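You operate a simulated robot arm through the tools that you are given. There is no shell and no other tool.

Carry out the task below with a simulated robot arm. There is one attempt and no reset: what you move stays moved.

Task
Pump the chamber down with pump A first, then pump B.
Fine: shut valve V3 and the green vent lever, open valve V2; start B once READY is lit, it must not trip; done when G1 shows 0.01 or less; leave the other V valves, pump controls and clamps of this pipe line.

It is judged by the outcome, as a careful person would: the job done as asked, and still so three seconds after it is handed in. It fails if anything else is knocked over, pushed out of place, dropped, spilled or broken.

Robot
A 7-joint arm with a two-finger parallel gripper, fixed in place. Base frame: the origin is at the foot of the arm, x ahead of it, y to its left, z up; the work surface is at about z = 860. Readings come in mm, rad, newtons and seconds.
Its first joint turns from -2.897 to 2.897 rad. Payload 4.4 kg.
The TCP is the grasp point between the finger pads, 23 mm short of the fingertips. In the tool frame z runs along the fingers and y along their closing line. The gripper opens to 94 mm. The fingers are 38 mm wide and 10 mm thick; the gripper's body (54 by 96 mm) begins 39 mm behind the TCP.
Orientation is that of the tool frame in the base frame, as a unit quaternion [x, y, z, w]. With the fingers straight down and closing along the base's y, the tool's x points along the base's -x, its y along +y and its z along -z.

Tools
- The arm moves only by the tool send_rows. Its argument "moves" is a list that holds one entry, the list of rows, each a list of 7 numbers: the shift along the base's x, y, z in mm, then the turn, a rotation vector about the base's x, y, z in rad, then the opening, from 0 (shut) to 1 (fully open). In form: [[[dx, dy, dz, rx, ry, rz, gripper], ...]]. A call has 1 to 20 rows; each row is the pose to reach, as a shift and turn from the pose commanded when the call began. Each row takes 0.2 s and may step no farther than 50 mm and 0.15 rad from the row before; otherwise, or with a gripper value out of range, the whole call is refused. A pose out of reach is approached as far as the arm can. The call stops where the force on the tool passes 50 N (or 10 N more than at its start, if that is more) or the arm is blocked; 0.2 s more then pass. Each finger travels about 72 mm/s and halts on what it meets, pressing with about 28 N; the grip force reading is that of the motor and also rises with nothing between the fingers. The clock runs only during rows and for 0.2 s after the last one: add rows that repeat a pose to give the fingers time. The reply holds the time, the measured pose of the TCP, the force on the tool along the base axes, the opening and the grip force, in the units named above and with some noise, with the torque about the TCP (base axes, N m) and any sound that the robot's microphone picked up.
- Cameras (640 x 400 px; columns grow to the right, rows downward): "scene" is fixed at [218.1, -646.5, 1550.5]; the picture's right is [0.55, -0.83, 0.00], its down [-0.45, -0.30, -0.84] and it looks along [0.70, 0.46, -0.55] (base axes); focal length 308 px, centre (320, 200). "wrist" rides on the gripper at [86, 16, -74] in the tool frame; the picture's right is [-0.18, 0.98, 0.00], its down [-0.58, -0.11, -0.81] and it looks along [-0.79, -0.15, 0.59] (tool axes); focal length 243 px, centre (320, 200). There is no depth. A picture from a camera that has moved, and an enlarged one, comes with that camera's place and axes in the base frame and with its lens. The place of the scene camera against the robot may be out by one fixed shift of up to 18 mm in any direction.
- snapshot(camera): a new picture of that camera. It takes no simulated time.
- zoom(camera, box): a new picture of the part [left, top, right, bottom] of that camera's present view, enlarged. It takes no simulated time.
- sign_off(): hands the job in; it is judged then, once.

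Nothing tells you positions but the pictures and the camera data. Unless the task says otherwise, let go and move clear before handing in.

The tools are called after "Emit:" as a command line: name --argument value ..., lists and objects as JSON in quotes. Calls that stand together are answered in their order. send_rows: Moves the arm, as the interface text tells. Its arguments: {"type":"object","properties":{"moves":{"type":"array","items":{"type":"array","items":{"type":"array","items":{"type":"number"}}}}},"required":["moves"]} The other tools are called the same way: snapshot (camera) takes a picture; zoom (camera, box) takes an enlarged picture of a part of a camera's view; sign_off () hands the job in.

At the start:

```text
clock: 0.0
tcp_pos: [693.1, -75.0, 1365.3]
tool_rot: [0.0, 1.0, 0.0, 0.0]
contact_force: [-0.1, 0.1, -0.2]
moment: [-0.01, 0.0, -0.02]
grip_width: 94.1
finger_force: 0.0
```

scene: 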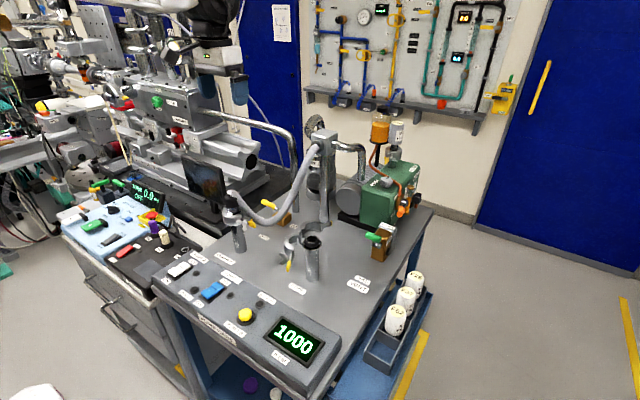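
wrist: 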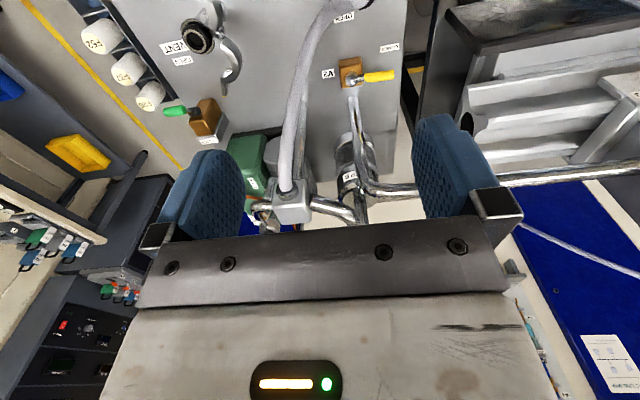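

I see a bench with a vacuum rig: a control panel with a gauge reading 1000, several levers and hoses. I'll zoom in to read the labels before I move anything.

Emit:
zoom --camera "scene" --box '[150, 230, 350, 390]'

Emit:
zoom --camera "scene" --box '[210, 160, 350, 300]'

Emit:
zoom --camera "scene" --box '[300, 100, 440, 300]'

Emit:
zoom --camera "scene" --box '[50, 160, 220, 290]'

Emit:
zoom --camera "wrist" --box '[140, 0, 420, 180]'

Emit:
zoom --camera "scene" --box '[300, 0, 540, 140]'

```text
2.50 times, centred on (250, 310) of scene
camera zoom: at [218.1, -646.5, 1550.5], right [0.55, -0.83, 0.0], down [-0.45, -0.3, -0.84], along [0.7, 0.46, -0.55], focal length 770 px, centre (495, -75)
```

zoom: 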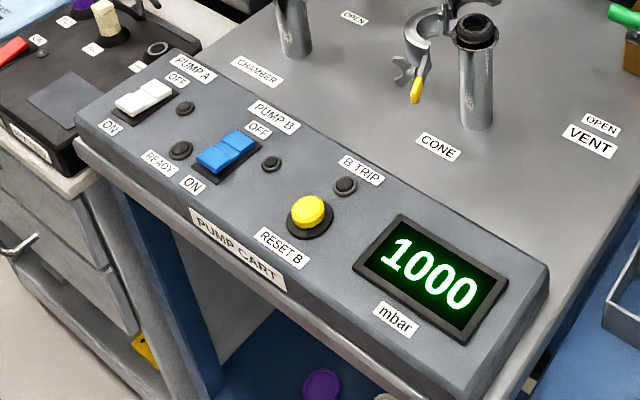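

```text
2.86 times, centred on (280, 230) of scene
camera zoom: at [218.1, -646.5, 1550.5], right [0.55, -0.83, 0.0], down [-0.45, -0.3, -0.84], along [0.7, 0.46, -0.55], focal length 880 px, centre (434, 114)
```

zoom: 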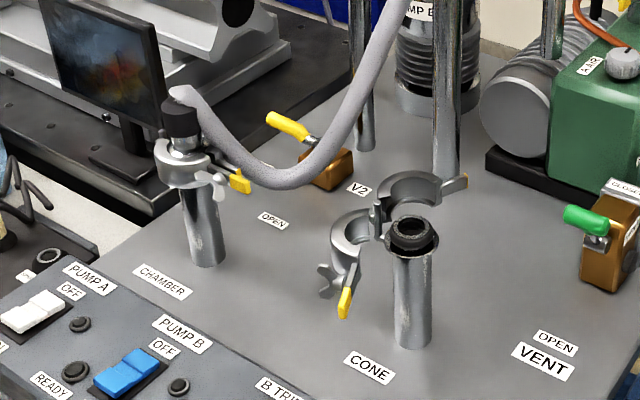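

```text
2.00 times, centred on (370, 200) of scene
camera zoom: at [218.1, -646.5, 1550.5], right [0.55, -0.83, 0.0], down [-0.45, -0.3, -0.84], along [0.7, 0.46, -0.55], focal length 616 px, centre (220, 200)
```

zoom: 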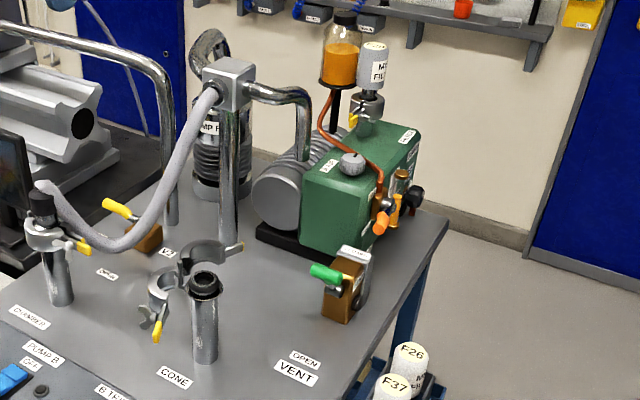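

```text
3.08 times, centred on (135, 225) of scene
camera zoom: at [218.1, -646.5, 1550.5], right [0.55, -0.83, 0.0], down [-0.45, -0.3, -0.84], along [0.7, 0.46, -0.55], focal length 948 px, centre (889, 123)
```

zoom: 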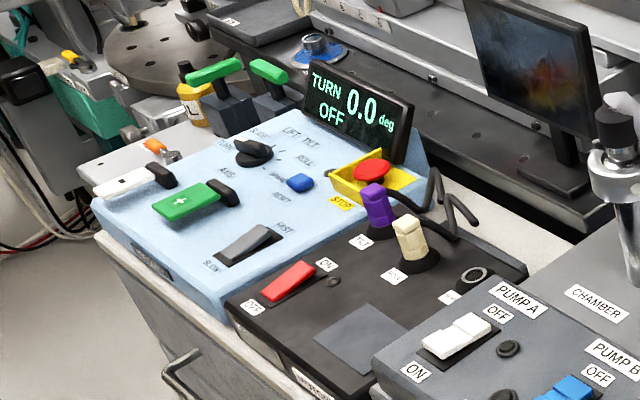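

```text
2.22 times, centred on (280, 90) of wrist
camera zoom: at [606.9, -58.8, 1438.9], right [0.18, 0.98, 0.0], down [0.58, -0.11, 0.81], along [0.79, -0.15, -0.59], focal length 539 px, centre (409, 444)
```

zoom: 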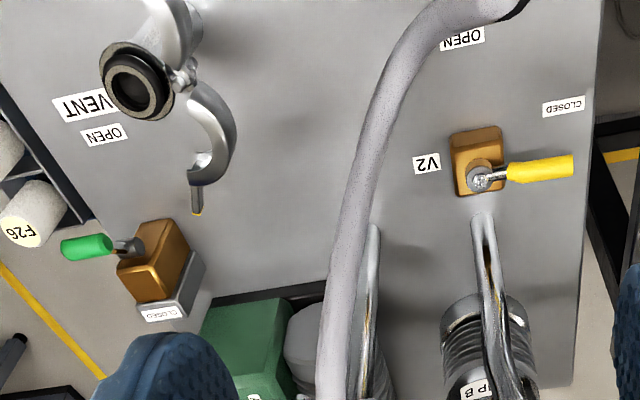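

```text
2.67 times, centred on (420, 70) of scene
camera zoom: at [218.1, -646.5, 1550.5], right [0.55, -0.83, 0.0], down [-0.45, -0.3, -0.84], along [0.7, 0.46, -0.55], focal length 822 px, centre (53, 547)
```

zoom: 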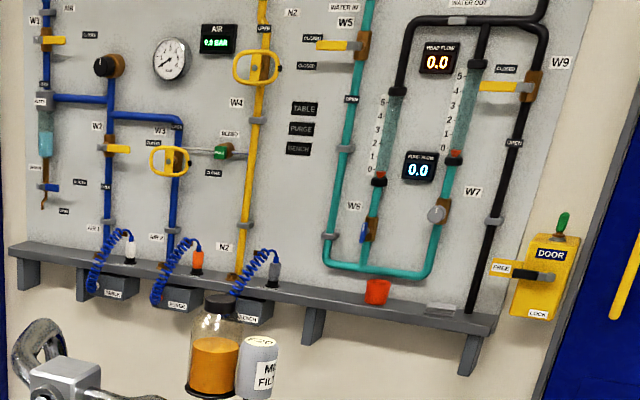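

The pump cart holds PUMP A (white) and PUMP B (blue) rockers, V2 (yellow lever) and the green VENT lever. I still need to find V3 and G1, so I'll zoom in closer.

Emit:
zoom --camera "scene" --box '[355, 100, 435, 150]'

Emit:
zoom --camera "scene" --box '[350, 150, 430, 200]'

Emit:
zoom --camera "scene" --box '[350, 200, 430, 300]'

Emit:
zoom --camera "scene" --box '[220, 180, 320, 240]'

Emit:
zoom --camera "scene" --box '[0, 0, 130, 100]'

Emit:
zoom --camera "scene" --box '[120, 20, 280, 150]'

Emit:
zoom --camera "scene" --box '[0, 80, 130, 200]'

Emit:
zoom --camera "scene" --box '[290, 110, 370, 190]'

Emit:
zoom --camera "wrist" --box '[320, 40, 420, 200]'

Emit:
zoom --camera "wrist" --box '[0, 180, 180, 400]'

```text
8.00 times, centred on (395, 125) of scene
camera zoom: at [218.1, -646.5, 1550.5], right [0.55, -0.83, 0.0], down [-0.45, -0.3, -0.84], along [0.7, 0.46, -0.55], focal length 2465 px, centre (-280, 800)
```

zoom: 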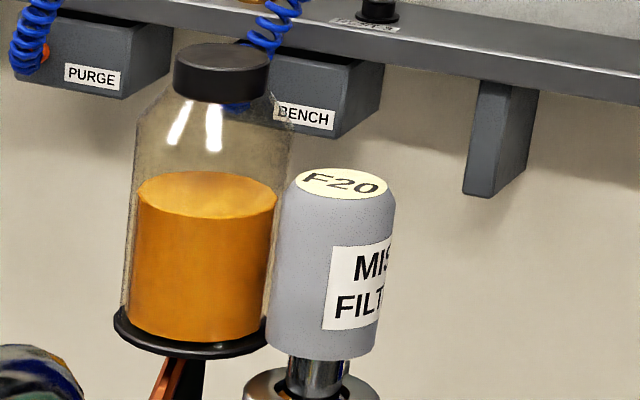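

```text
8.00 times, centred on (390, 175) of scene
camera zoom: at [218.1, -646.5, 1550.5], right [0.55, -0.83, 0.0], down [-0.45, -0.3, -0.84], along [0.7, 0.46, -0.55], focal length 2465 px, centre (-240, 400)
```

zoom: 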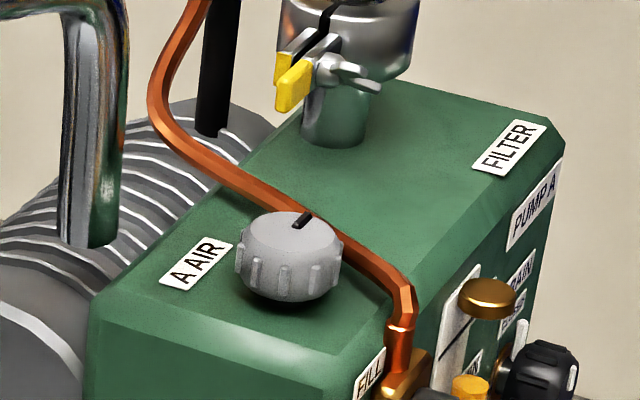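

```text
4.00 times, centred on (390, 250) of scene
camera zoom: at [218.1, -646.5, 1550.5], right [0.55, -0.83, 0.0], down [-0.45, -0.3, -0.84], along [0.7, 0.46, -0.55], focal length 1233 px, centre (40, 0)
```

zoom: 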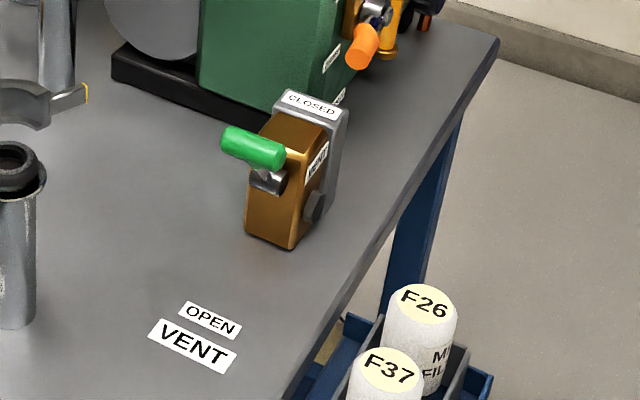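

```text
6.40 times, centred on (270, 210) of scene
camera zoom: at [218.1, -646.5, 1550.5], right [0.55, -0.83, 0.0], down [-0.45, -0.3, -0.84], along [0.7, 0.46, -0.55], focal length 1972 px, centre (640, 136)
```

zoom: 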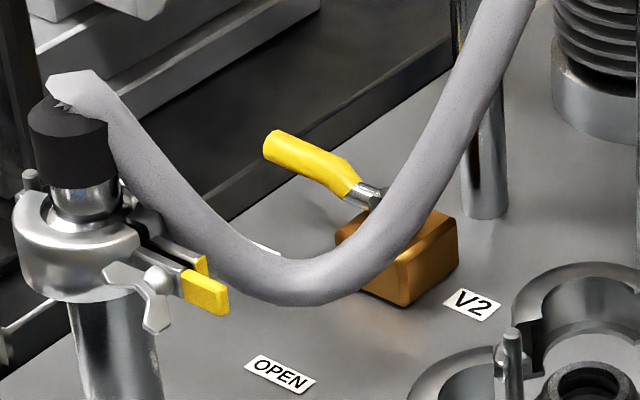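

```text
4.00 times, centred on (65, 50) of scene
camera zoom: at [218.1, -646.5, 1550.5], right [0.55, -0.83, 0.0], down [-0.45, -0.3, -0.84], along [0.7, 0.46, -0.55], focal length 1233 px, centre (1340, 800)
```

zoom: 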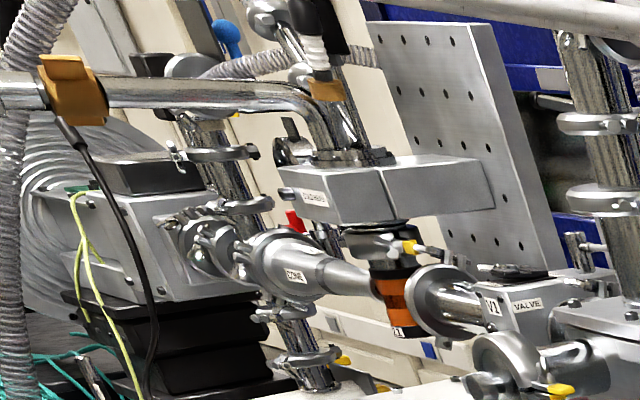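

```text
3.08 times, centred on (200, 85) of scene
camera zoom: at [218.1, -646.5, 1550.5], right [0.55, -0.83, 0.0], down [-0.45, -0.3, -0.84], along [0.7, 0.46, -0.55], focal length 948 px, centre (689, 554)
```

zoom: 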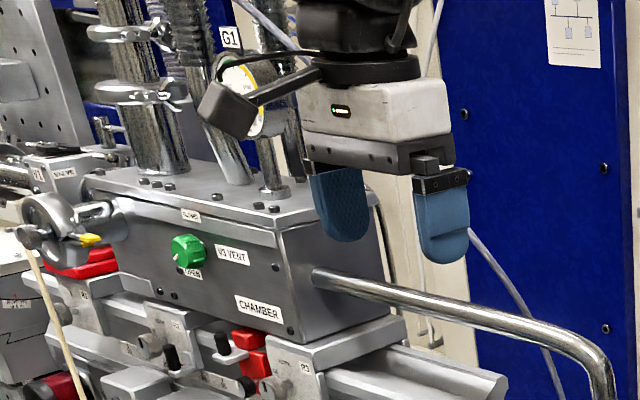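

```text
3.33 times, centred on (65, 140) of scene
camera zoom: at [218.1, -646.5, 1550.5], right [0.55, -0.83, 0.0], down [-0.45, -0.3, -0.84], along [0.7, 0.46, -0.55], focal length 1027 px, centre (1170, 400)
```

zoom: 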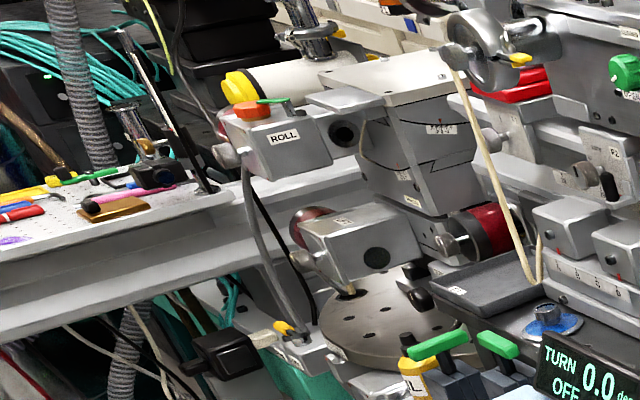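

```text
5.00 times, centred on (330, 150) of scene
camera zoom: at [218.1, -646.5, 1550.5], right [0.55, -0.83, 0.0], down [-0.45, -0.3, -0.84], along [0.7, 0.46, -0.55], focal length 1541 px, centre (270, 450)
```

zoom: 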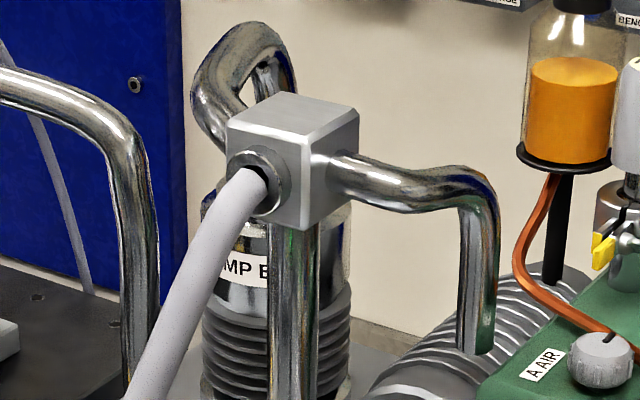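

```text
2.50 times, centred on (370, 120) of wrist
camera zoom: at [606.9, -58.8, 1438.9], right [0.18, 0.98, 0.0], down [0.58, -0.11, 0.81], along [0.79, -0.15, -0.59], focal length 606 px, centre (195, 400)
```

zoom: 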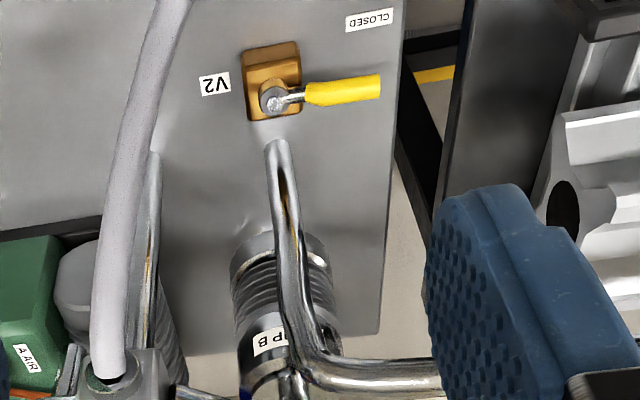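

```text
1.82 times, centred on (90, 290) of wrist
camera zoom: at [606.9, -58.8, 1438.9], right [0.18, 0.98, 0.0], down [0.58, -0.11, 0.81], along [0.79, -0.15, -0.59], focal length 441 px, centre (738, 36)
```

zoom: 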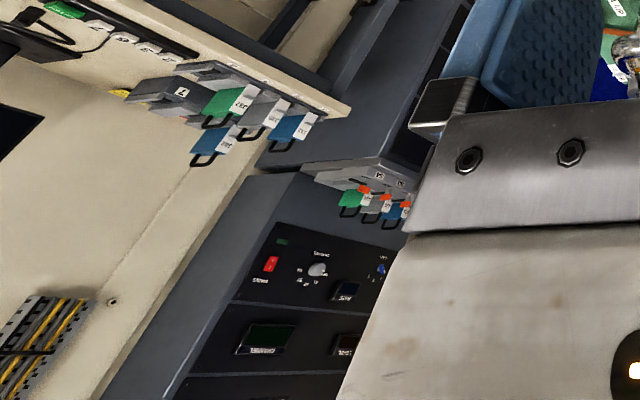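

V3 looks like the green "V? VENT" knob on the chamber, and G1 the dial on top of it. I'll zoom in on those to check.

Emit:
zoom --camera "scene" --box '[135, 75, 215, 125]'

Emit:
zoom --camera "scene" --box '[160, 15, 230, 65]'

Emit:
zoom --camera "scene" --box '[90, 60, 170, 110]'

Emit:
zoom --camera "scene" --box '[375, 180, 435, 220]'

Emit:
zoom --camera "scene" --box '[80, 0, 170, 60]'

Emit:
zoom --camera "scene" --box '[0, 0, 100, 60]'

Emit:
zoom --camera "scene" --box '[160, 250, 260, 320]'

```text
8.00 times, centred on (175, 100) of scene
camera zoom: at [218.1, -646.5, 1550.5], right [0.55, -0.83, 0.0], down [-0.45, -0.3, -0.84], along [0.7, 0.46, -0.55], focal length 2465 px, centre (1480, 1000)
```

zoom: 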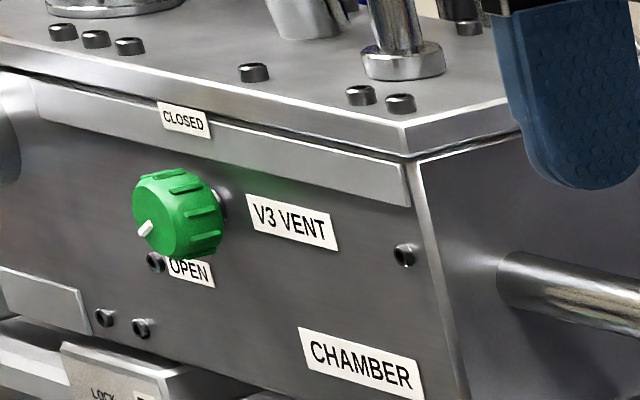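

```text
8.00 times, centred on (195, 40) of scene
camera zoom: at [218.1, -646.5, 1550.5], right [0.55, -0.83, 0.0], down [-0.45, -0.3, -0.84], along [0.7, 0.46, -0.55], focal length 2465 px, centre (1320, 1480)
```

zoom: 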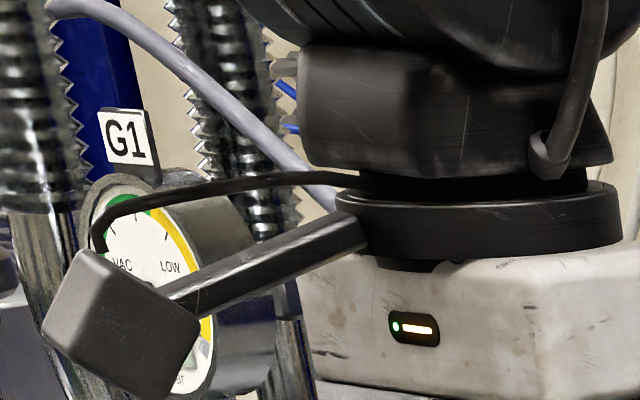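

```text
8.00 times, centred on (130, 85) of scene
camera zoom: at [218.1, -646.5, 1550.5], right [0.55, -0.83, 0.0], down [-0.45, -0.3, -0.84], along [0.7, 0.46, -0.55], focal length 2465 px, centre (1840, 1120)
```

zoom: 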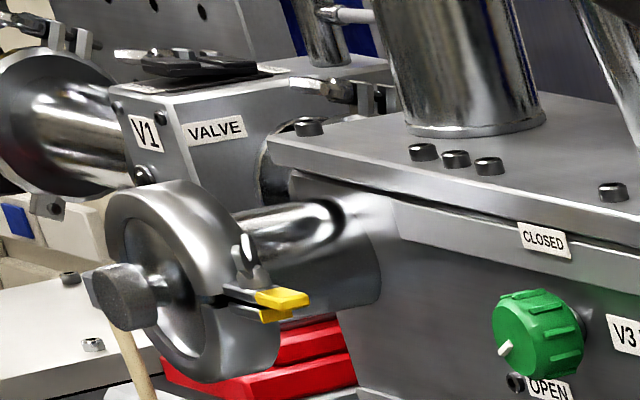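

```text
10.00 times, centred on (405, 200) of scene
camera zoom: at [218.1, -646.5, 1550.5], right [0.55, -0.83, 0.0], down [-0.45, -0.3, -0.84], along [0.7, 0.46, -0.55], focal length 3082 px, centre (-530, 200)
```

zoom: 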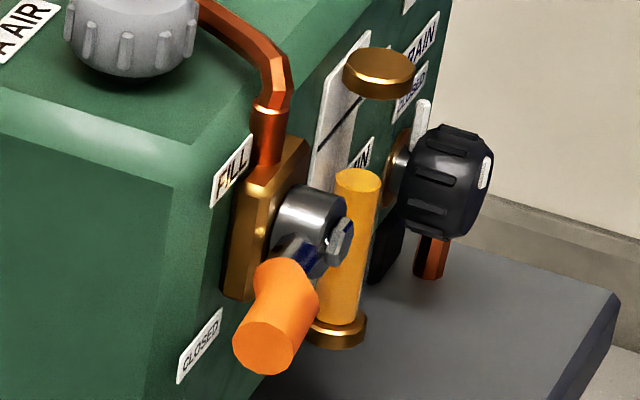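

```text
6.67 times, centred on (125, 30) of scene
camera zoom: at [218.1, -646.5, 1550.5], right [0.55, -0.83, 0.0], down [-0.45, -0.3, -0.84], along [0.7, 0.46, -0.55], focal length 2054 px, centre (1620, 1333)
```

zoom: 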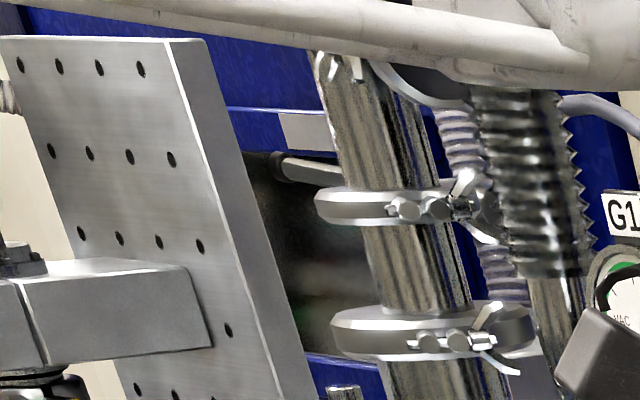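

```text
6.40 times, centred on (50, 30) of scene
camera zoom: at [218.1, -646.5, 1550.5], right [0.55, -0.83, 0.0], down [-0.45, -0.3, -0.84], along [0.7, 0.46, -0.55], focal length 1972 px, centre (2048, 1288)
```

zoom: 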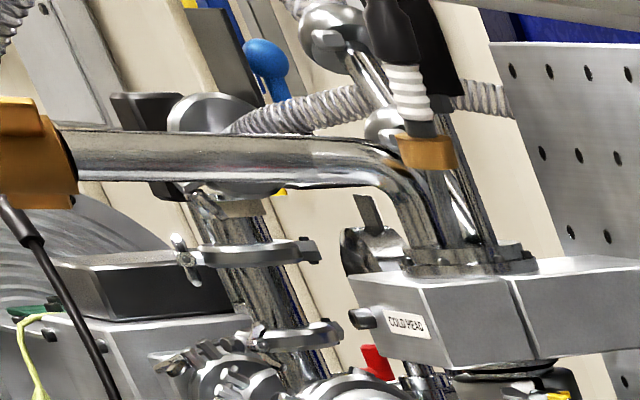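

```text
5.71 times, centred on (210, 285) of scene
camera zoom: at [218.1, -646.5, 1550.5], right [0.55, -0.83, 0.0], down [-0.45, -0.3, -0.84], along [0.7, 0.46, -0.55], focal length 1761 px, centre (949, -286)
```

zoom: 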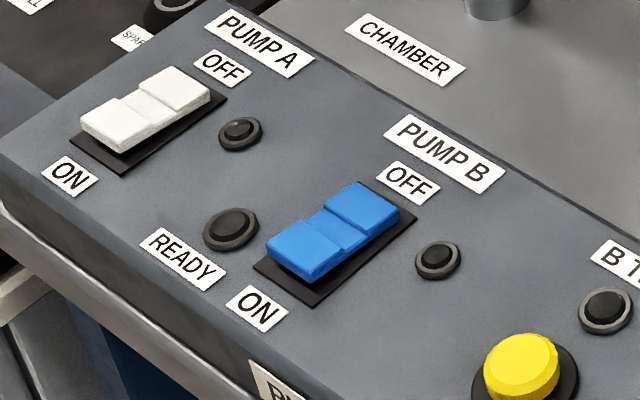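

The panel switches are around x≈520, the V2 lever around (890, 17, 915) pointing at CLOSED, the vent lever around (850, −415, 985), and V3 is on the chamber to the left. I'll move the hand through free air, back and to the left, for a closer look at V3 and G1.

Emit:
send_rows --moves '[[[-25, 40, 0, 0, 0, 0, 1], [-50, 80, 0, 0, 0, 0, 1], [-75, 120, 0, 0, 0, 0, 1], [-100, 160, 0, 0, 0, 0, 1], [-125, 200, 0, 0, 0, 0, 1], [-150, 240, 0, 0, 0, 0, 1], [-175, 280, 0, 0, 0, 0, 1]]]'

Emit:
snapshot --camera "wrist"

Emit:
snapshot --camera "scene"

```text
clock: 1.6
tcp_pos: [518.3, 207.3, 1366.5]
tool_rot: [0.0, 1.0, 0.0, 0.0]
contact_force: [-0.4, 1.1, -0.8]
moment: [-0.05, 0.02, 0.0]
grip_width: 94.1
finger_force: 0.1
```

```text
taken
camera wrist: at [432.3, 223.1, 1440.6], right [0.18, 0.98, 0.0], down [0.58, -0.11, 0.81], along [0.79, -0.15, -0.59], focal length 243 px, centre (320, 200)
```

wrist: 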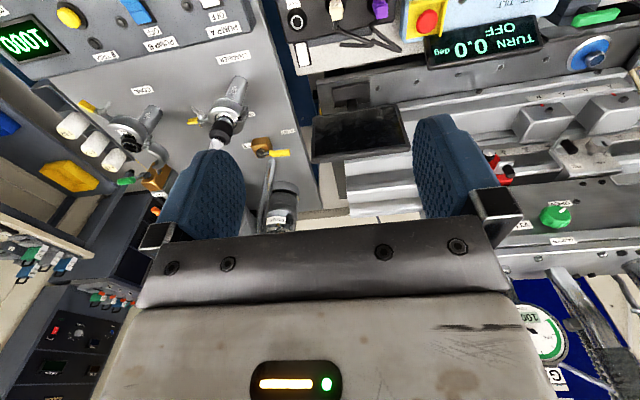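

```text
taken
```

scene: 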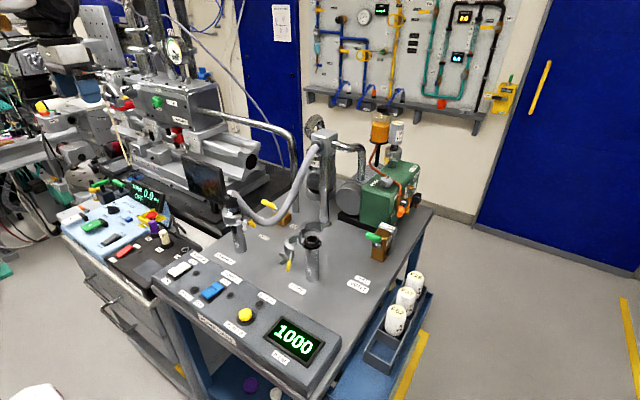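

Emit:
zoom --camera "wrist" --box '[490, 170, 640, 270]'

Emit:
zoom --camera "wrist" --box '[500, 280, 640, 400]'

Emit:
zoom --camera "scene" --box '[130, 20, 230, 120]'

Emit:
zoom --camera "scene" --box '[160, 30, 200, 75]'

Emit:
zoom --camera "wrist" --box '[0, 0, 300, 200]'

```text
4.00 times, centred on (565, 220) of wrist
camera zoom: at [432.3, 223.1, 1440.6], right [0.18, 0.98, 0.0], down [0.58, -0.11, 0.81], along [0.79, -0.15, -0.59], focal length 970 px, centre (-660, 120)
```

zoom: 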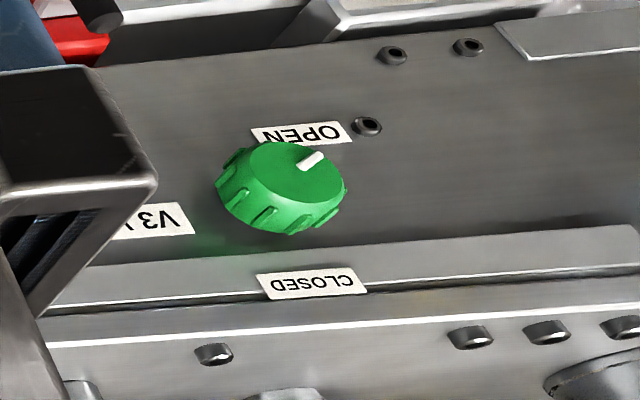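

```text
3.33 times, centred on (570, 340) of wrist
camera zoom: at [432.3, 223.1, 1440.6], right [0.18, 0.98, 0.0], down [0.58, -0.11, 0.81], along [0.79, -0.15, -0.59], focal length 809 px, centre (-513, -267)
```

zoom: 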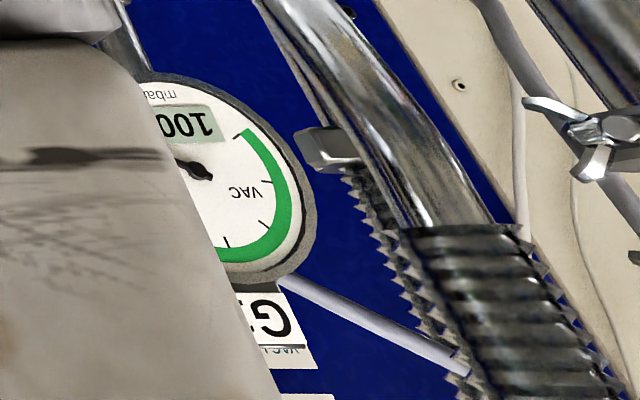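

```text
4.00 times, centred on (180, 70) of scene
camera zoom: at [218.1, -646.5, 1550.5], right [0.55, -0.83, 0.0], down [-0.45, -0.3, -0.84], along [0.7, 0.46, -0.55], focal length 1233 px, centre (880, 720)
```

zoom: 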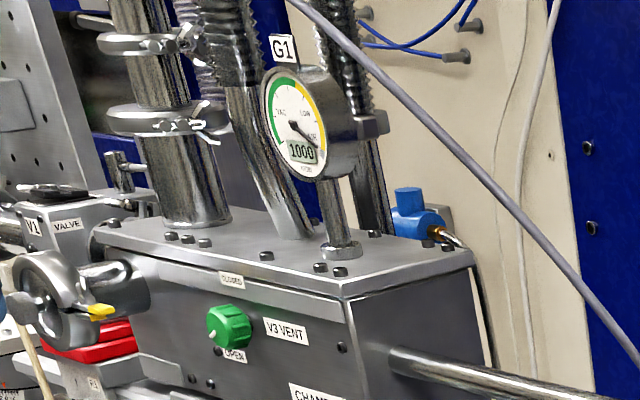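

```text
8.89 times, centred on (180, 52) of scene
camera zoom: at [218.1, -646.5, 1550.5], right [0.55, -0.83, 0.0], down [-0.45, -0.3, -0.84], along [0.7, 0.46, -0.55], focal length 2739 px, centre (1564, 1511)
```

zoom: 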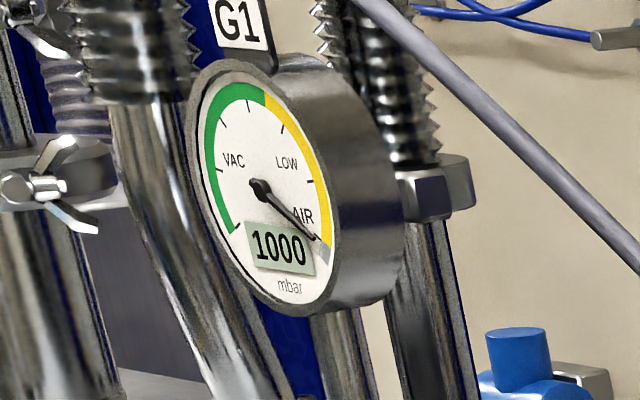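

```text
2.00 times, centred on (150, 100) of wrist
camera zoom: at [432.3, 223.1, 1440.6], right [0.18, 0.98, 0.0], down [0.58, -0.11, 0.81], along [0.79, -0.15, -0.59], focal length 485 px, centre (660, 400)
```

zoom: 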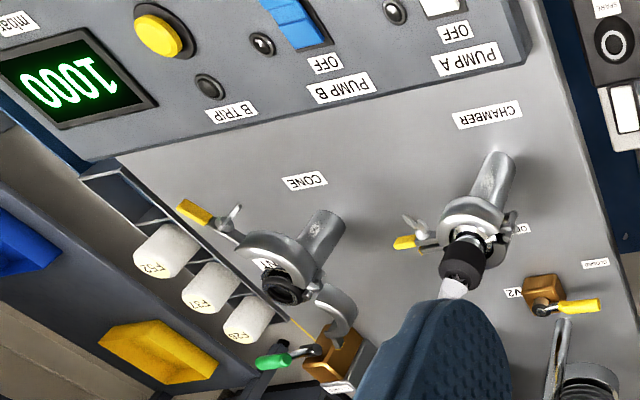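

V3's knob (pointer at OPEN, lower left; CLOSED is above it) and the digital G1 dial (1000 mbar) are on the chamber, roughly at (915, 615, 1180). I'll yaw the hand to the left to see that area better.

Emit:
send_rows --moves '[[[0, 10, 0, 0, 0, 0.14, 1], [0, 20, 0, 0, 0, 0.28, 1], [0, 30, 0, 0, 0, 0.42, 1], [0, 40, 0, 0, 0, 0.56, 1], [0, 50, 0, 0, 0, 0.7, 1]]]'

Emit:
snapshot --camera "wrist"

```text
clock: 2.8
tcp_pos: [519.0, 256.8, 1364.4]
tool_rot: [-0.344, 0.939, 0.0, 0.0]
contact_force: [-0.1, 1.2, -0.5]
moment: [0.03, -0.01, 0.0]
grip_width: 94.2
finger_force: 0.1
```

```text
taken
camera wrist: at [442.5, 212.5, 1439.3], right [-0.49, 0.87, 0.0], down [0.51, 0.29, 0.81], along [0.7, 0.4, -0.59], focal length 243 px, centre (320, 200)
```

wrist: 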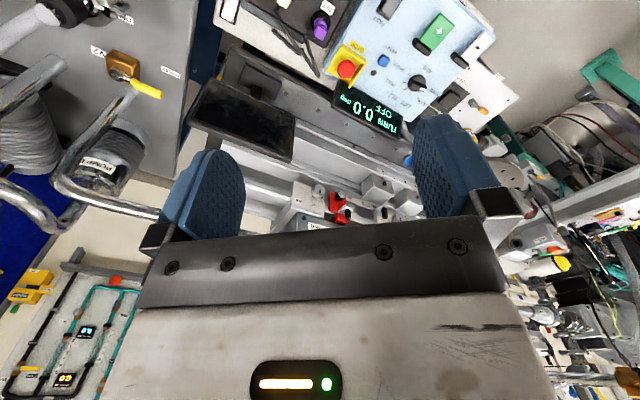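

The gripper body hides the chamber now. I'll pitch the fingers up and forward in the free air so the wrist camera sees it.

Emit:
send_rows --moves '[[[0, 0, 0, 0.09, -0.107, 0, 1], [0, 0, 0, 0.18, -0.214, 0, 1], [0, 0, 0, 0.27, -0.321, 0, 1], [0, 0, 0, 0.36, -0.428, 0, 1], [0, 0, 0, 0.45, -0.535, 0, 1], [0, 0, 0, 0.54, -0.642, 0, 1]]]'

Emit:
snapshot --camera "wrist"

Emit:
snapshot --camera "scene"

```text
clock: 4.2
tcp_pos: [518.2, 255.1, 1364.8]
tool_rot: [-0.312, 0.858, 0.14, 0.383]
contact_force: [0.7, -0.3, 0.4]
moment: [-0.02, -0.02, 0.0]
grip_width: 94.2
finger_force: 0.0
```

```text
taken
camera wrist: at [421.7, 194.3, 1349.9], right [-0.54, 0.83, 0.14], down [-0.09, -0.22, 0.97], along [0.84, 0.51, 0.2], focal length 243 px, centre (320, 200)
```

wrist: 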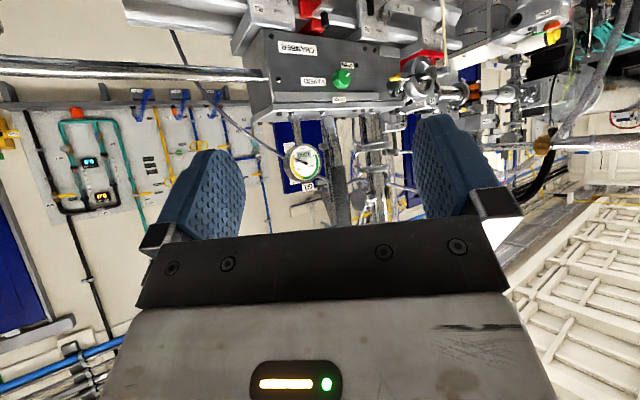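

```text
taken
```

scene: 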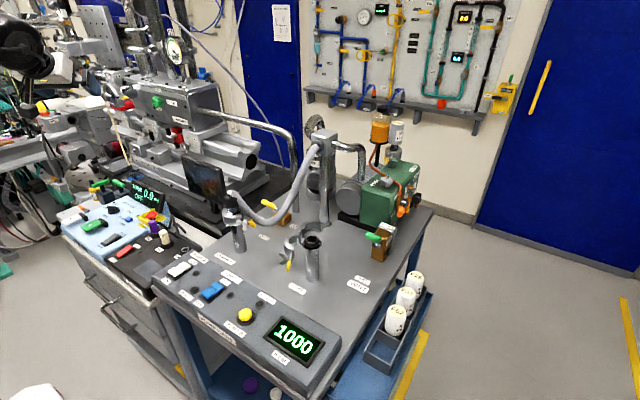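

Emit:
zoom --camera "wrist" --box '[260, 30, 420, 130]'

Emit:
zoom --camera "wrist" --box '[270, 120, 400, 200]'

Emit:
zoom --camera "wrist" --box '[380, 0, 640, 160]'

```text
4.00 times, centred on (340, 80) of wrist
camera zoom: at [421.7, 194.3, 1349.9], right [-0.54, 0.83, 0.14], down [-0.09, -0.22, 0.97], along [0.84, 0.51, 0.2], focal length 970 px, centre (240, 680)
```

zoom: 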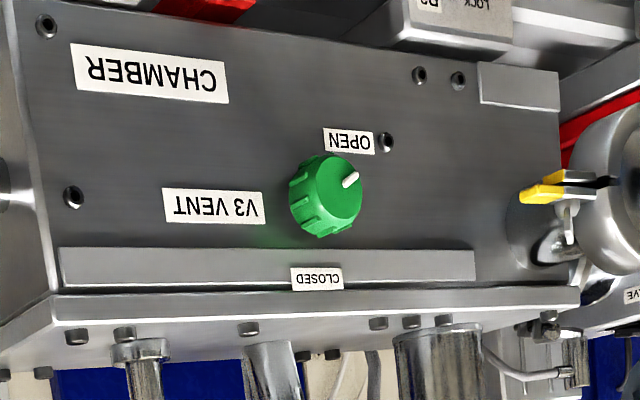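

```text
4.92 times, centred on (335, 160) of wrist
camera zoom: at [421.7, 194.3, 1349.9], right [-0.54, 0.83, 0.14], down [-0.09, -0.22, 0.97], along [0.84, 0.51, 0.2], focal length 1194 px, centre (246, 397)
```

zoom: 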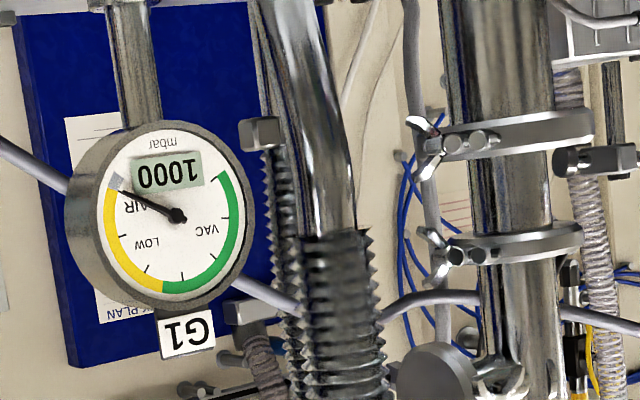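

```text
2.46 times, centred on (510, 80) of wrist
camera zoom: at [421.7, 194.3, 1349.9], right [-0.54, 0.83, 0.14], down [-0.09, -0.22, 0.97], along [0.84, 0.51, 0.2], focal length 597 px, centre (-148, 495)
```

zoom: 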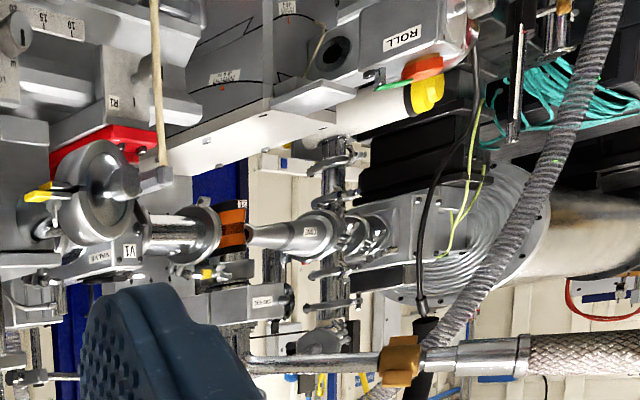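

The knob's face is at about (912, 612, 1184), roughly 42 mm across, facing −x. I'll bring the hand level and closer, staying clear of everything, to test the reach.

Emit:
send_rows --moves '[[[20, 24, -15, 0.094, -0.1117, 0, 1], [40, 48, -30, 0.188, -0.2234, 0, 1], [60, 72, -45, 0.282, -0.335, 0, 1], [80, 96, -60, 0.376, -0.4468, 0, 1], [100, 120, -75, 0.47, -0.5585, 0, 1]]]'

Emit:
snapshot --camera "wrist"

Emit:
snapshot --camera "scene"

```text
clock: 5.4
tcp_pos: [618.3, 378.9, 1285.0]
tool_rot: [-0.272, 0.662, 0.223, 0.662]
contact_force: [-3.3, -2.3, 10.9]
moment: [-0.39, 0.58, 0.04]
grip_width: 93.8
finger_force: 0.1
```

```text
taken
camera wrist: at [554.6, 336.0, 1199.7], right [-0.65, 0.75, 0.12], down [-0.55, -0.57, 0.61], along [0.53, 0.33, 0.79], focal length 243 px, centre (320, 200)
```

wrist: 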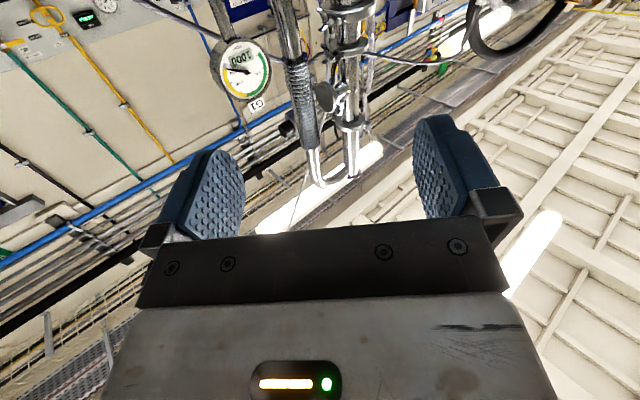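

```text
taken
```

scene: 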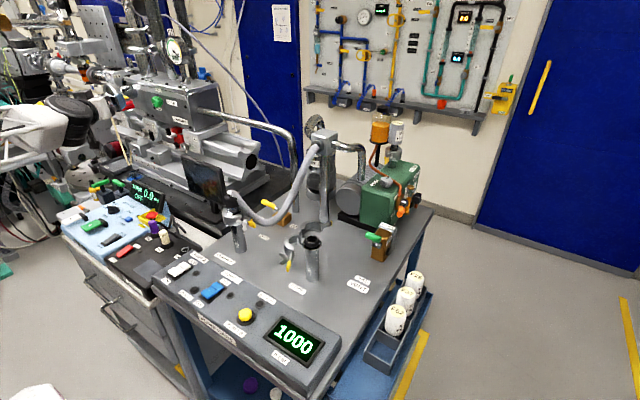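

I see a force of about 11 N in z and a slight orientation difference; I'll hold in place to see whether that's real contact or just motion lag.

Emit:
send_rows --moves '[[[0, 0, 0, 0, 0, 0, 1], [0, 0, 0, 0, 0, 0, 1]]]'

Emit:
zoom --camera "scene" --box '[0, 60, 160, 190]'

```text
clock: 6.0
tcp_pos: [618.8, 376.1, 1289.9]
tool_rot: [-0.244, 0.665, 0.242, 0.663]
contact_force: [-0.5, 0.7, -0.3]
moment: [0.03, -0.01, -0.02]
grip_width: 94.0
finger_force: 0.1
```

```text
3.08 times, centred on (80, 125) of scene
camera zoom: at [218.1, -646.5, 1550.5], right [0.55, -0.83, 0.0], down [-0.45, -0.3, -0.84], along [0.7, 0.46, -0.55], focal length 948 px, centre (1058, 431)
```

zoom: 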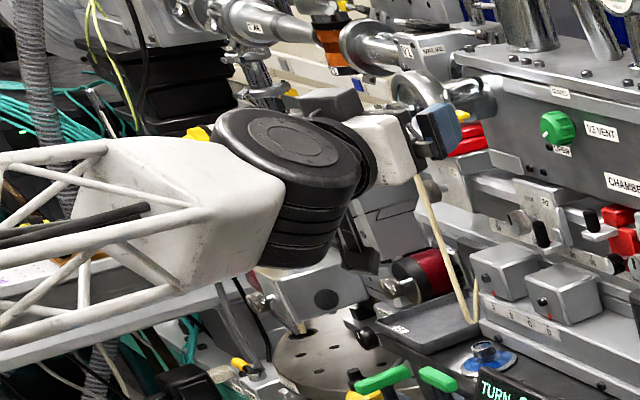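

It was only motion lag. Now I'll roll the hand about its own axis, in free air, so the camera sits on its right side, which also tests the roll range.

Emit:
send_rows --moves '[[[0, 0, 0, -0.107, -0.09, 0, 1], [0, 0, 0, -0.214, -0.18, 0, 1], [0, 0, 0, -0.321, -0.27, 0, 1], [0, 0, 0, -0.428, -0.361, 0, 1], [0, 0, 0, -0.535, -0.451, 0, 1], [0, 0, 0, -0.643, -0.541, 0, 1], [0, 0, 0, -0.75, -0.631, 0, 1], [0, 0, 0, -0.857, -0.721, 0, 1], [0, 0, 0, -0.964, -0.811, 0, 1], [0, 0, 0, -1.071, -0.902, 0, 1], [0, 0, 0, -1.201, -1.011, 0, 1], [0, 0, 0, -1.201, -1.011, 0, 1], [0, 0, 0, -1.201, -1.011, 0, 1]]]'

Emit:
snapshot --camera "wrist"

Emit:
zoom --camera "scene" --box '[0, 60, 160, 190]'

```text
refused: row 11 steps farther than a row can; nothing moved
```

```text
taken
camera wrist: at [551.6, 339.3, 1203.4], right [-0.63, 0.75, 0.18], down [-0.55, -0.6, 0.58], along [0.55, 0.27, 0.79], focal length 243 px, centre (320, 200)
```

wrist: 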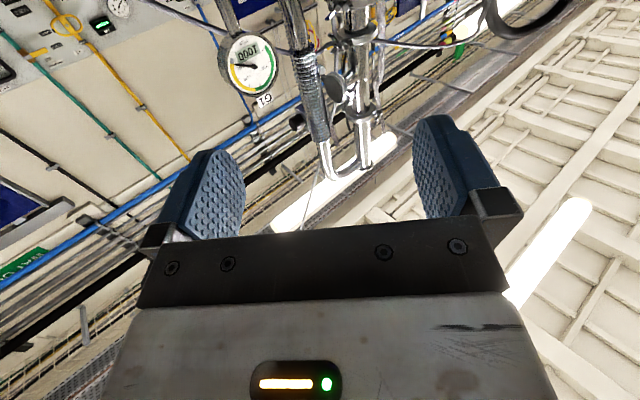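

```text
3.08 times, centred on (80, 125) of scene
camera zoom: at [218.1, -646.5, 1550.5], right [0.55, -0.83, 0.0], down [-0.45, -0.3, -0.84], along [0.7, 0.46, -0.55], focal length 948 px, centre (1058, 431)
```

zoom: 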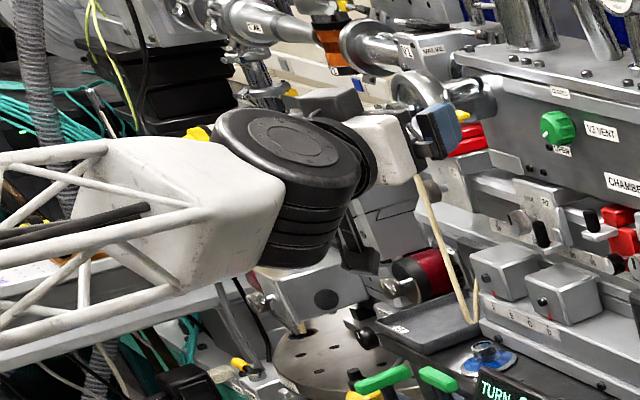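

Emit:
send_rows --moves '[[[0, 0, 0, -0.109, -0.092, 0, 1], [0, 0, 0, -0.218, -0.184, 0, 1], [0, 0, 0, -0.327, -0.276, 0, 1], [0, 0, 0, -0.436, -0.368, 0, 1], [0, 0, 0, -0.545, -0.46, 0, 1], [0, 0, 0, -0.654, -0.552, 0, 1], [0, 0, 0, -0.763, -0.644, 0, 1], [0, 0, 0, -0.872, -0.736, 0, 1], [0, 0, 0, -0.981, -0.828, 0, 1], [0, 0, 0, -1.09, -0.92, 0, 1], [0, 0, 0, -1.199, -1.012, 0, 1], [0, 0, 0, -1.199, -1.012, 0, 1], [0, 0, 0, -1.199, -1.012, 0, 1]]]'

Emit:
snapshot --camera "wrist"

Emit:
zoom --camera "scene" --box '[0, 60, 160, 190]'

```text
clock: 8.8
tcp_pos: [606.1, 375.4, 1338.5]
tool_rot: [0.659, -0.314, 0.289, -0.619]
contact_force: [0.0, 0.2, 0.8]
moment: [0.04, -0.02, -0.02]
grip_width: 93.8
finger_force: 0.1
out of reach, approached as far as the arm can: row 6, 7, 8, 9, 10, 11, 12, 13
```

```text
taken
camera wrist: at [602.1, 260.1, 1327.0], right [-0.17, 0.11, -0.98], down [-0.98, -0.06, 0.17], along [-0.04, 0.99, 0.12], focal length 243 px, centre (320, 200)
```

wrist: 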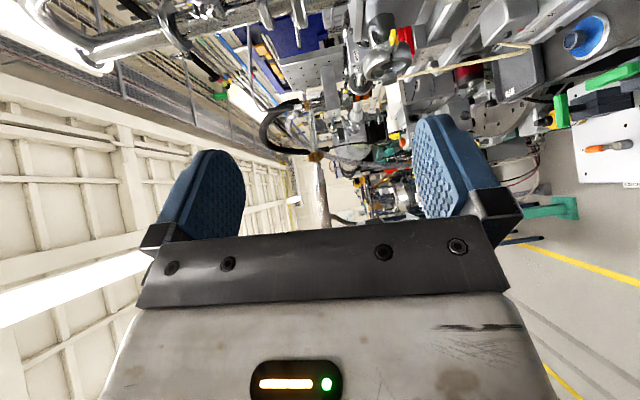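

```text
3.08 times, centred on (80, 125) of scene
camera zoom: at [218.1, -646.5, 1550.5], right [0.55, -0.83, 0.0], down [-0.45, -0.3, -0.84], along [0.7, 0.46, -0.55], focal length 948 px, centre (1058, 431)
```

zoom: 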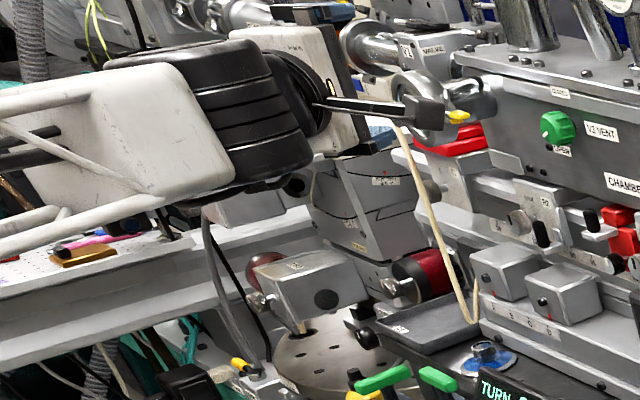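

That roll direction hits a joint limit (the pose drifted), so I'll roll back and go the other way round, which should have more range.

Emit:
send_rows --moves '[[[0, 0, 0, 0.109, 0.092, 0, 1], [0, 0, 0, 0.218, 0.184, 0, 1], [0, 0, 0, 0.327, 0.276, 0, 1], [0, 0, 0, 0.436, 0.368, 0, 1], [0, 0, 0, 0.545, 0.46, 0, 1], [0, 0, 0, 0.654, 0.552, 0, 1], [0, 0, 0, 0.763, 0.644, 0, 1], [0, 0, 0, 0.872, 0.736, 0, 1], [0, 0, 0, 0.981, 0.828, 0, 1], [0, 0, 0, 1.09, 0.92, 0, 1], [0, 0, 0, 1.199, 1.012, 0, 1], [0, 0, 0, 1.199, 1.012, 0, 1]]]'

```text
clock: 11.4
tcp_pos: [602.9, 376.2, 1342.0]
tool_rot: [-0.263, 0.661, 0.266, 0.65]
contact_force: [-0.7, 0.3, 0.5]
moment: [-0.01, -0.01, -0.02]
grip_width: 94.0
finger_force: 0.0
```

Emit:
send_rows --moves '[[[0, 0, 0, 0.1, 0.096, 0, 1], [0, 0, 0, 0.2, 0.192, 0, 1], [0, 0, 0, 0.3, 0.288, 0, 1], [0, 0, 0, 0.4, 0.384, 0, 1], [0, 0, 0, 0.5, 0.48, 0, 1], [0, 0, 0, 0.6, 0.576, 0, 1], [0, 0, 0, 0.7, 0.672, 0, 1], [0, 0, 0, 0.8, 0.768, 0, 1], [0, 0, 0, 0.9, 0.864, 0, 1], [0, 0, 0, 1.0, 0.96, 0, 1], [0, 0, 0, 1.1, 1.056, 0, 1], [0, 0, 0, 1.2, 1.152, 0, 1], [0, 0, 0, 1.3, 1.248, 0, 1], [0, 0, 0, 1.4, 1.344, 0, 1], [0, 0, 0, 1.5, 1.44, 0, 1], [0, 0, 0, 1.6, 1.536, 0, 1], [0, 0, 0, 1.7, 1.632, 0, 1], [0, 0, 0, 1.7, 1.632, 0, 1]]]'

Emit:
snapshot --camera "wrist"

Emit:
zoom --camera "scene" --box '[0, 40, 160, 170]'

```text
clock: 15.2
tcp_pos: [602.3, 375.8, 1341.7]
tool_rot: [0.503, 0.491, 0.711, 0.001]
contact_force: [-0.1, 0.2, -0.1]
moment: [-0.02, 0.01, 0.02]
grip_width: 93.9
finger_force: 0.1
```

```text
taken
camera wrist: at [514.7, 358.5, 1414.5], right [0.58, -0.6, 0.56], down [-0.34, -0.79, -0.5], along [0.74, 0.1, -0.66], focal length 243 px, centre (320, 200)
```

wrist: 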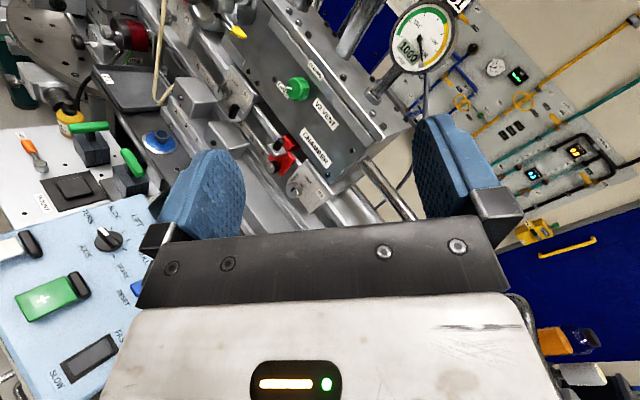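

```text
3.08 times, centred on (80, 105) of scene
camera zoom: at [218.1, -646.5, 1550.5], right [0.55, -0.83, 0.0], down [-0.45, -0.3, -0.84], along [0.7, 0.46, -0.55], focal length 948 px, centre (1058, 492)
```

zoom: 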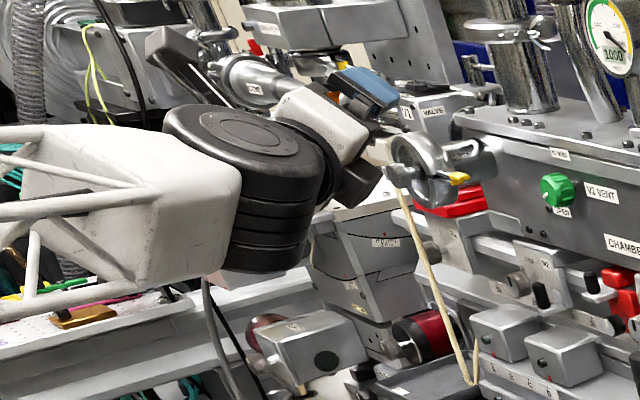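

Rolling this way works well and gives a good view. I'll zoom in on the knob for a better fix.

Emit:
zoom --camera "wrist" --box '[220, 30, 380, 130]'

Emit:
zoom --camera "wrist" --box '[110, 0, 350, 180]'

```text
4.00 times, centred on (300, 80) of wrist
camera zoom: at [514.7, 358.5, 1414.5], right [0.58, -0.6, 0.56], down [-0.34, -0.79, -0.5], along [0.74, 0.1, -0.66], focal length 970 px, centre (400, 680)
```

zoom: 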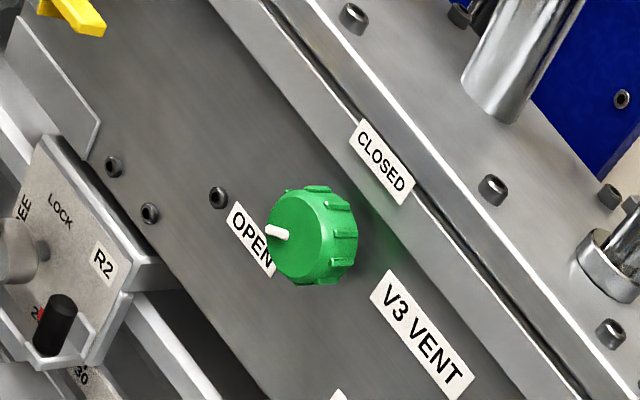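

```text
2.22 times, centred on (230, 90) of wrist
camera zoom: at [514.7, 358.5, 1414.5], right [0.58, -0.6, 0.56], down [-0.34, -0.79, -0.5], along [0.74, 0.1, -0.66], focal length 539 px, centre (520, 444)
```

zoom: 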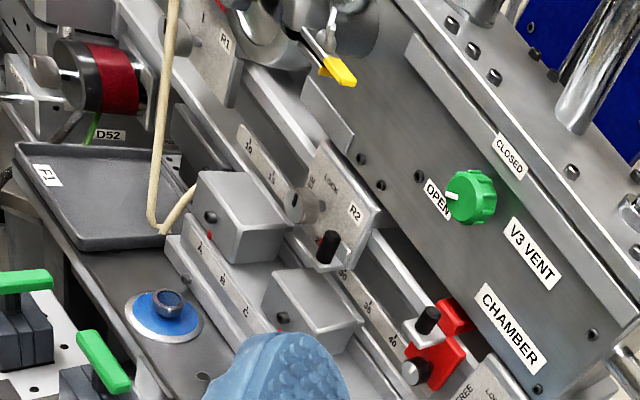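

The knob's face centre is about (905, 605, 1186). I'll move to a standoff in front of it and yaw so that the fingers point straight at the chamber face (+x), checking reach on the way.

Emit:
send_rows --moves '[[[22, 28, -19, 0, 0, -0.096, 1], [44, 56, -38, 0, 0, -0.192, 1], [66, 84, -57, 0, 0, -0.288, 1], [88, 112, -76, 0, 0, -0.384, 1], [110, 140, -95, 0, 0, -0.48, 1], [132, 168, -114, 0, 0, -0.576, 1], [154, 196, -133, 0, 0, -0.672, 1], [177, 226, -152, 0, 0, -0.768, 1], [177, 226, -152, 0, 0, -0.768, 1], [177, 226, -152, 0, 0, -0.768, 1]]]'

Emit:
snapshot --camera "wrist"

Emit:
snapshot --camera "scene"

```text
clock: 17.4
tcp_pos: [780.8, 599.7, 1193.5]
tool_rot: [0.65, 0.266, 0.66, 0.267]
contact_force: [0.5, -0.2, 2.6]
moment: [0.0, 0.18, 0.05]
grip_width: 94.2
finger_force: 0.0
out of reach, approached as far as the arm can: row 2, 3, 4, 5
```

```text
taken
camera wrist: at [706.0, 649.6, 1264.7], right [0.0, -0.83, 0.55], down [-0.8, -0.33, -0.5], along [0.6, -0.45, -0.66], focal length 243 px, centre (320, 200)
```

wrist: 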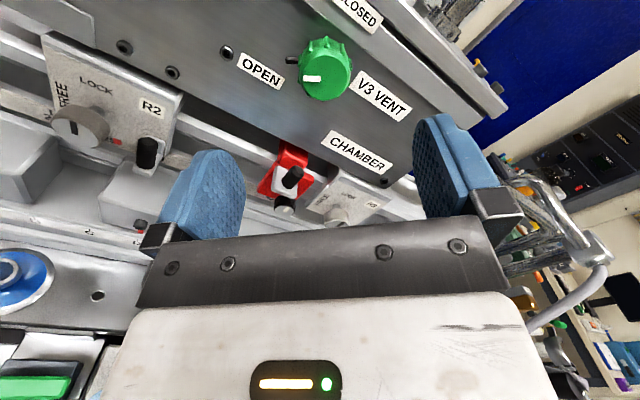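

```text
taken
```

scene: 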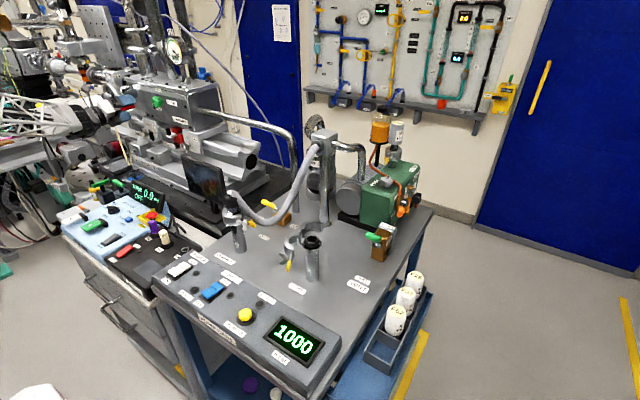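

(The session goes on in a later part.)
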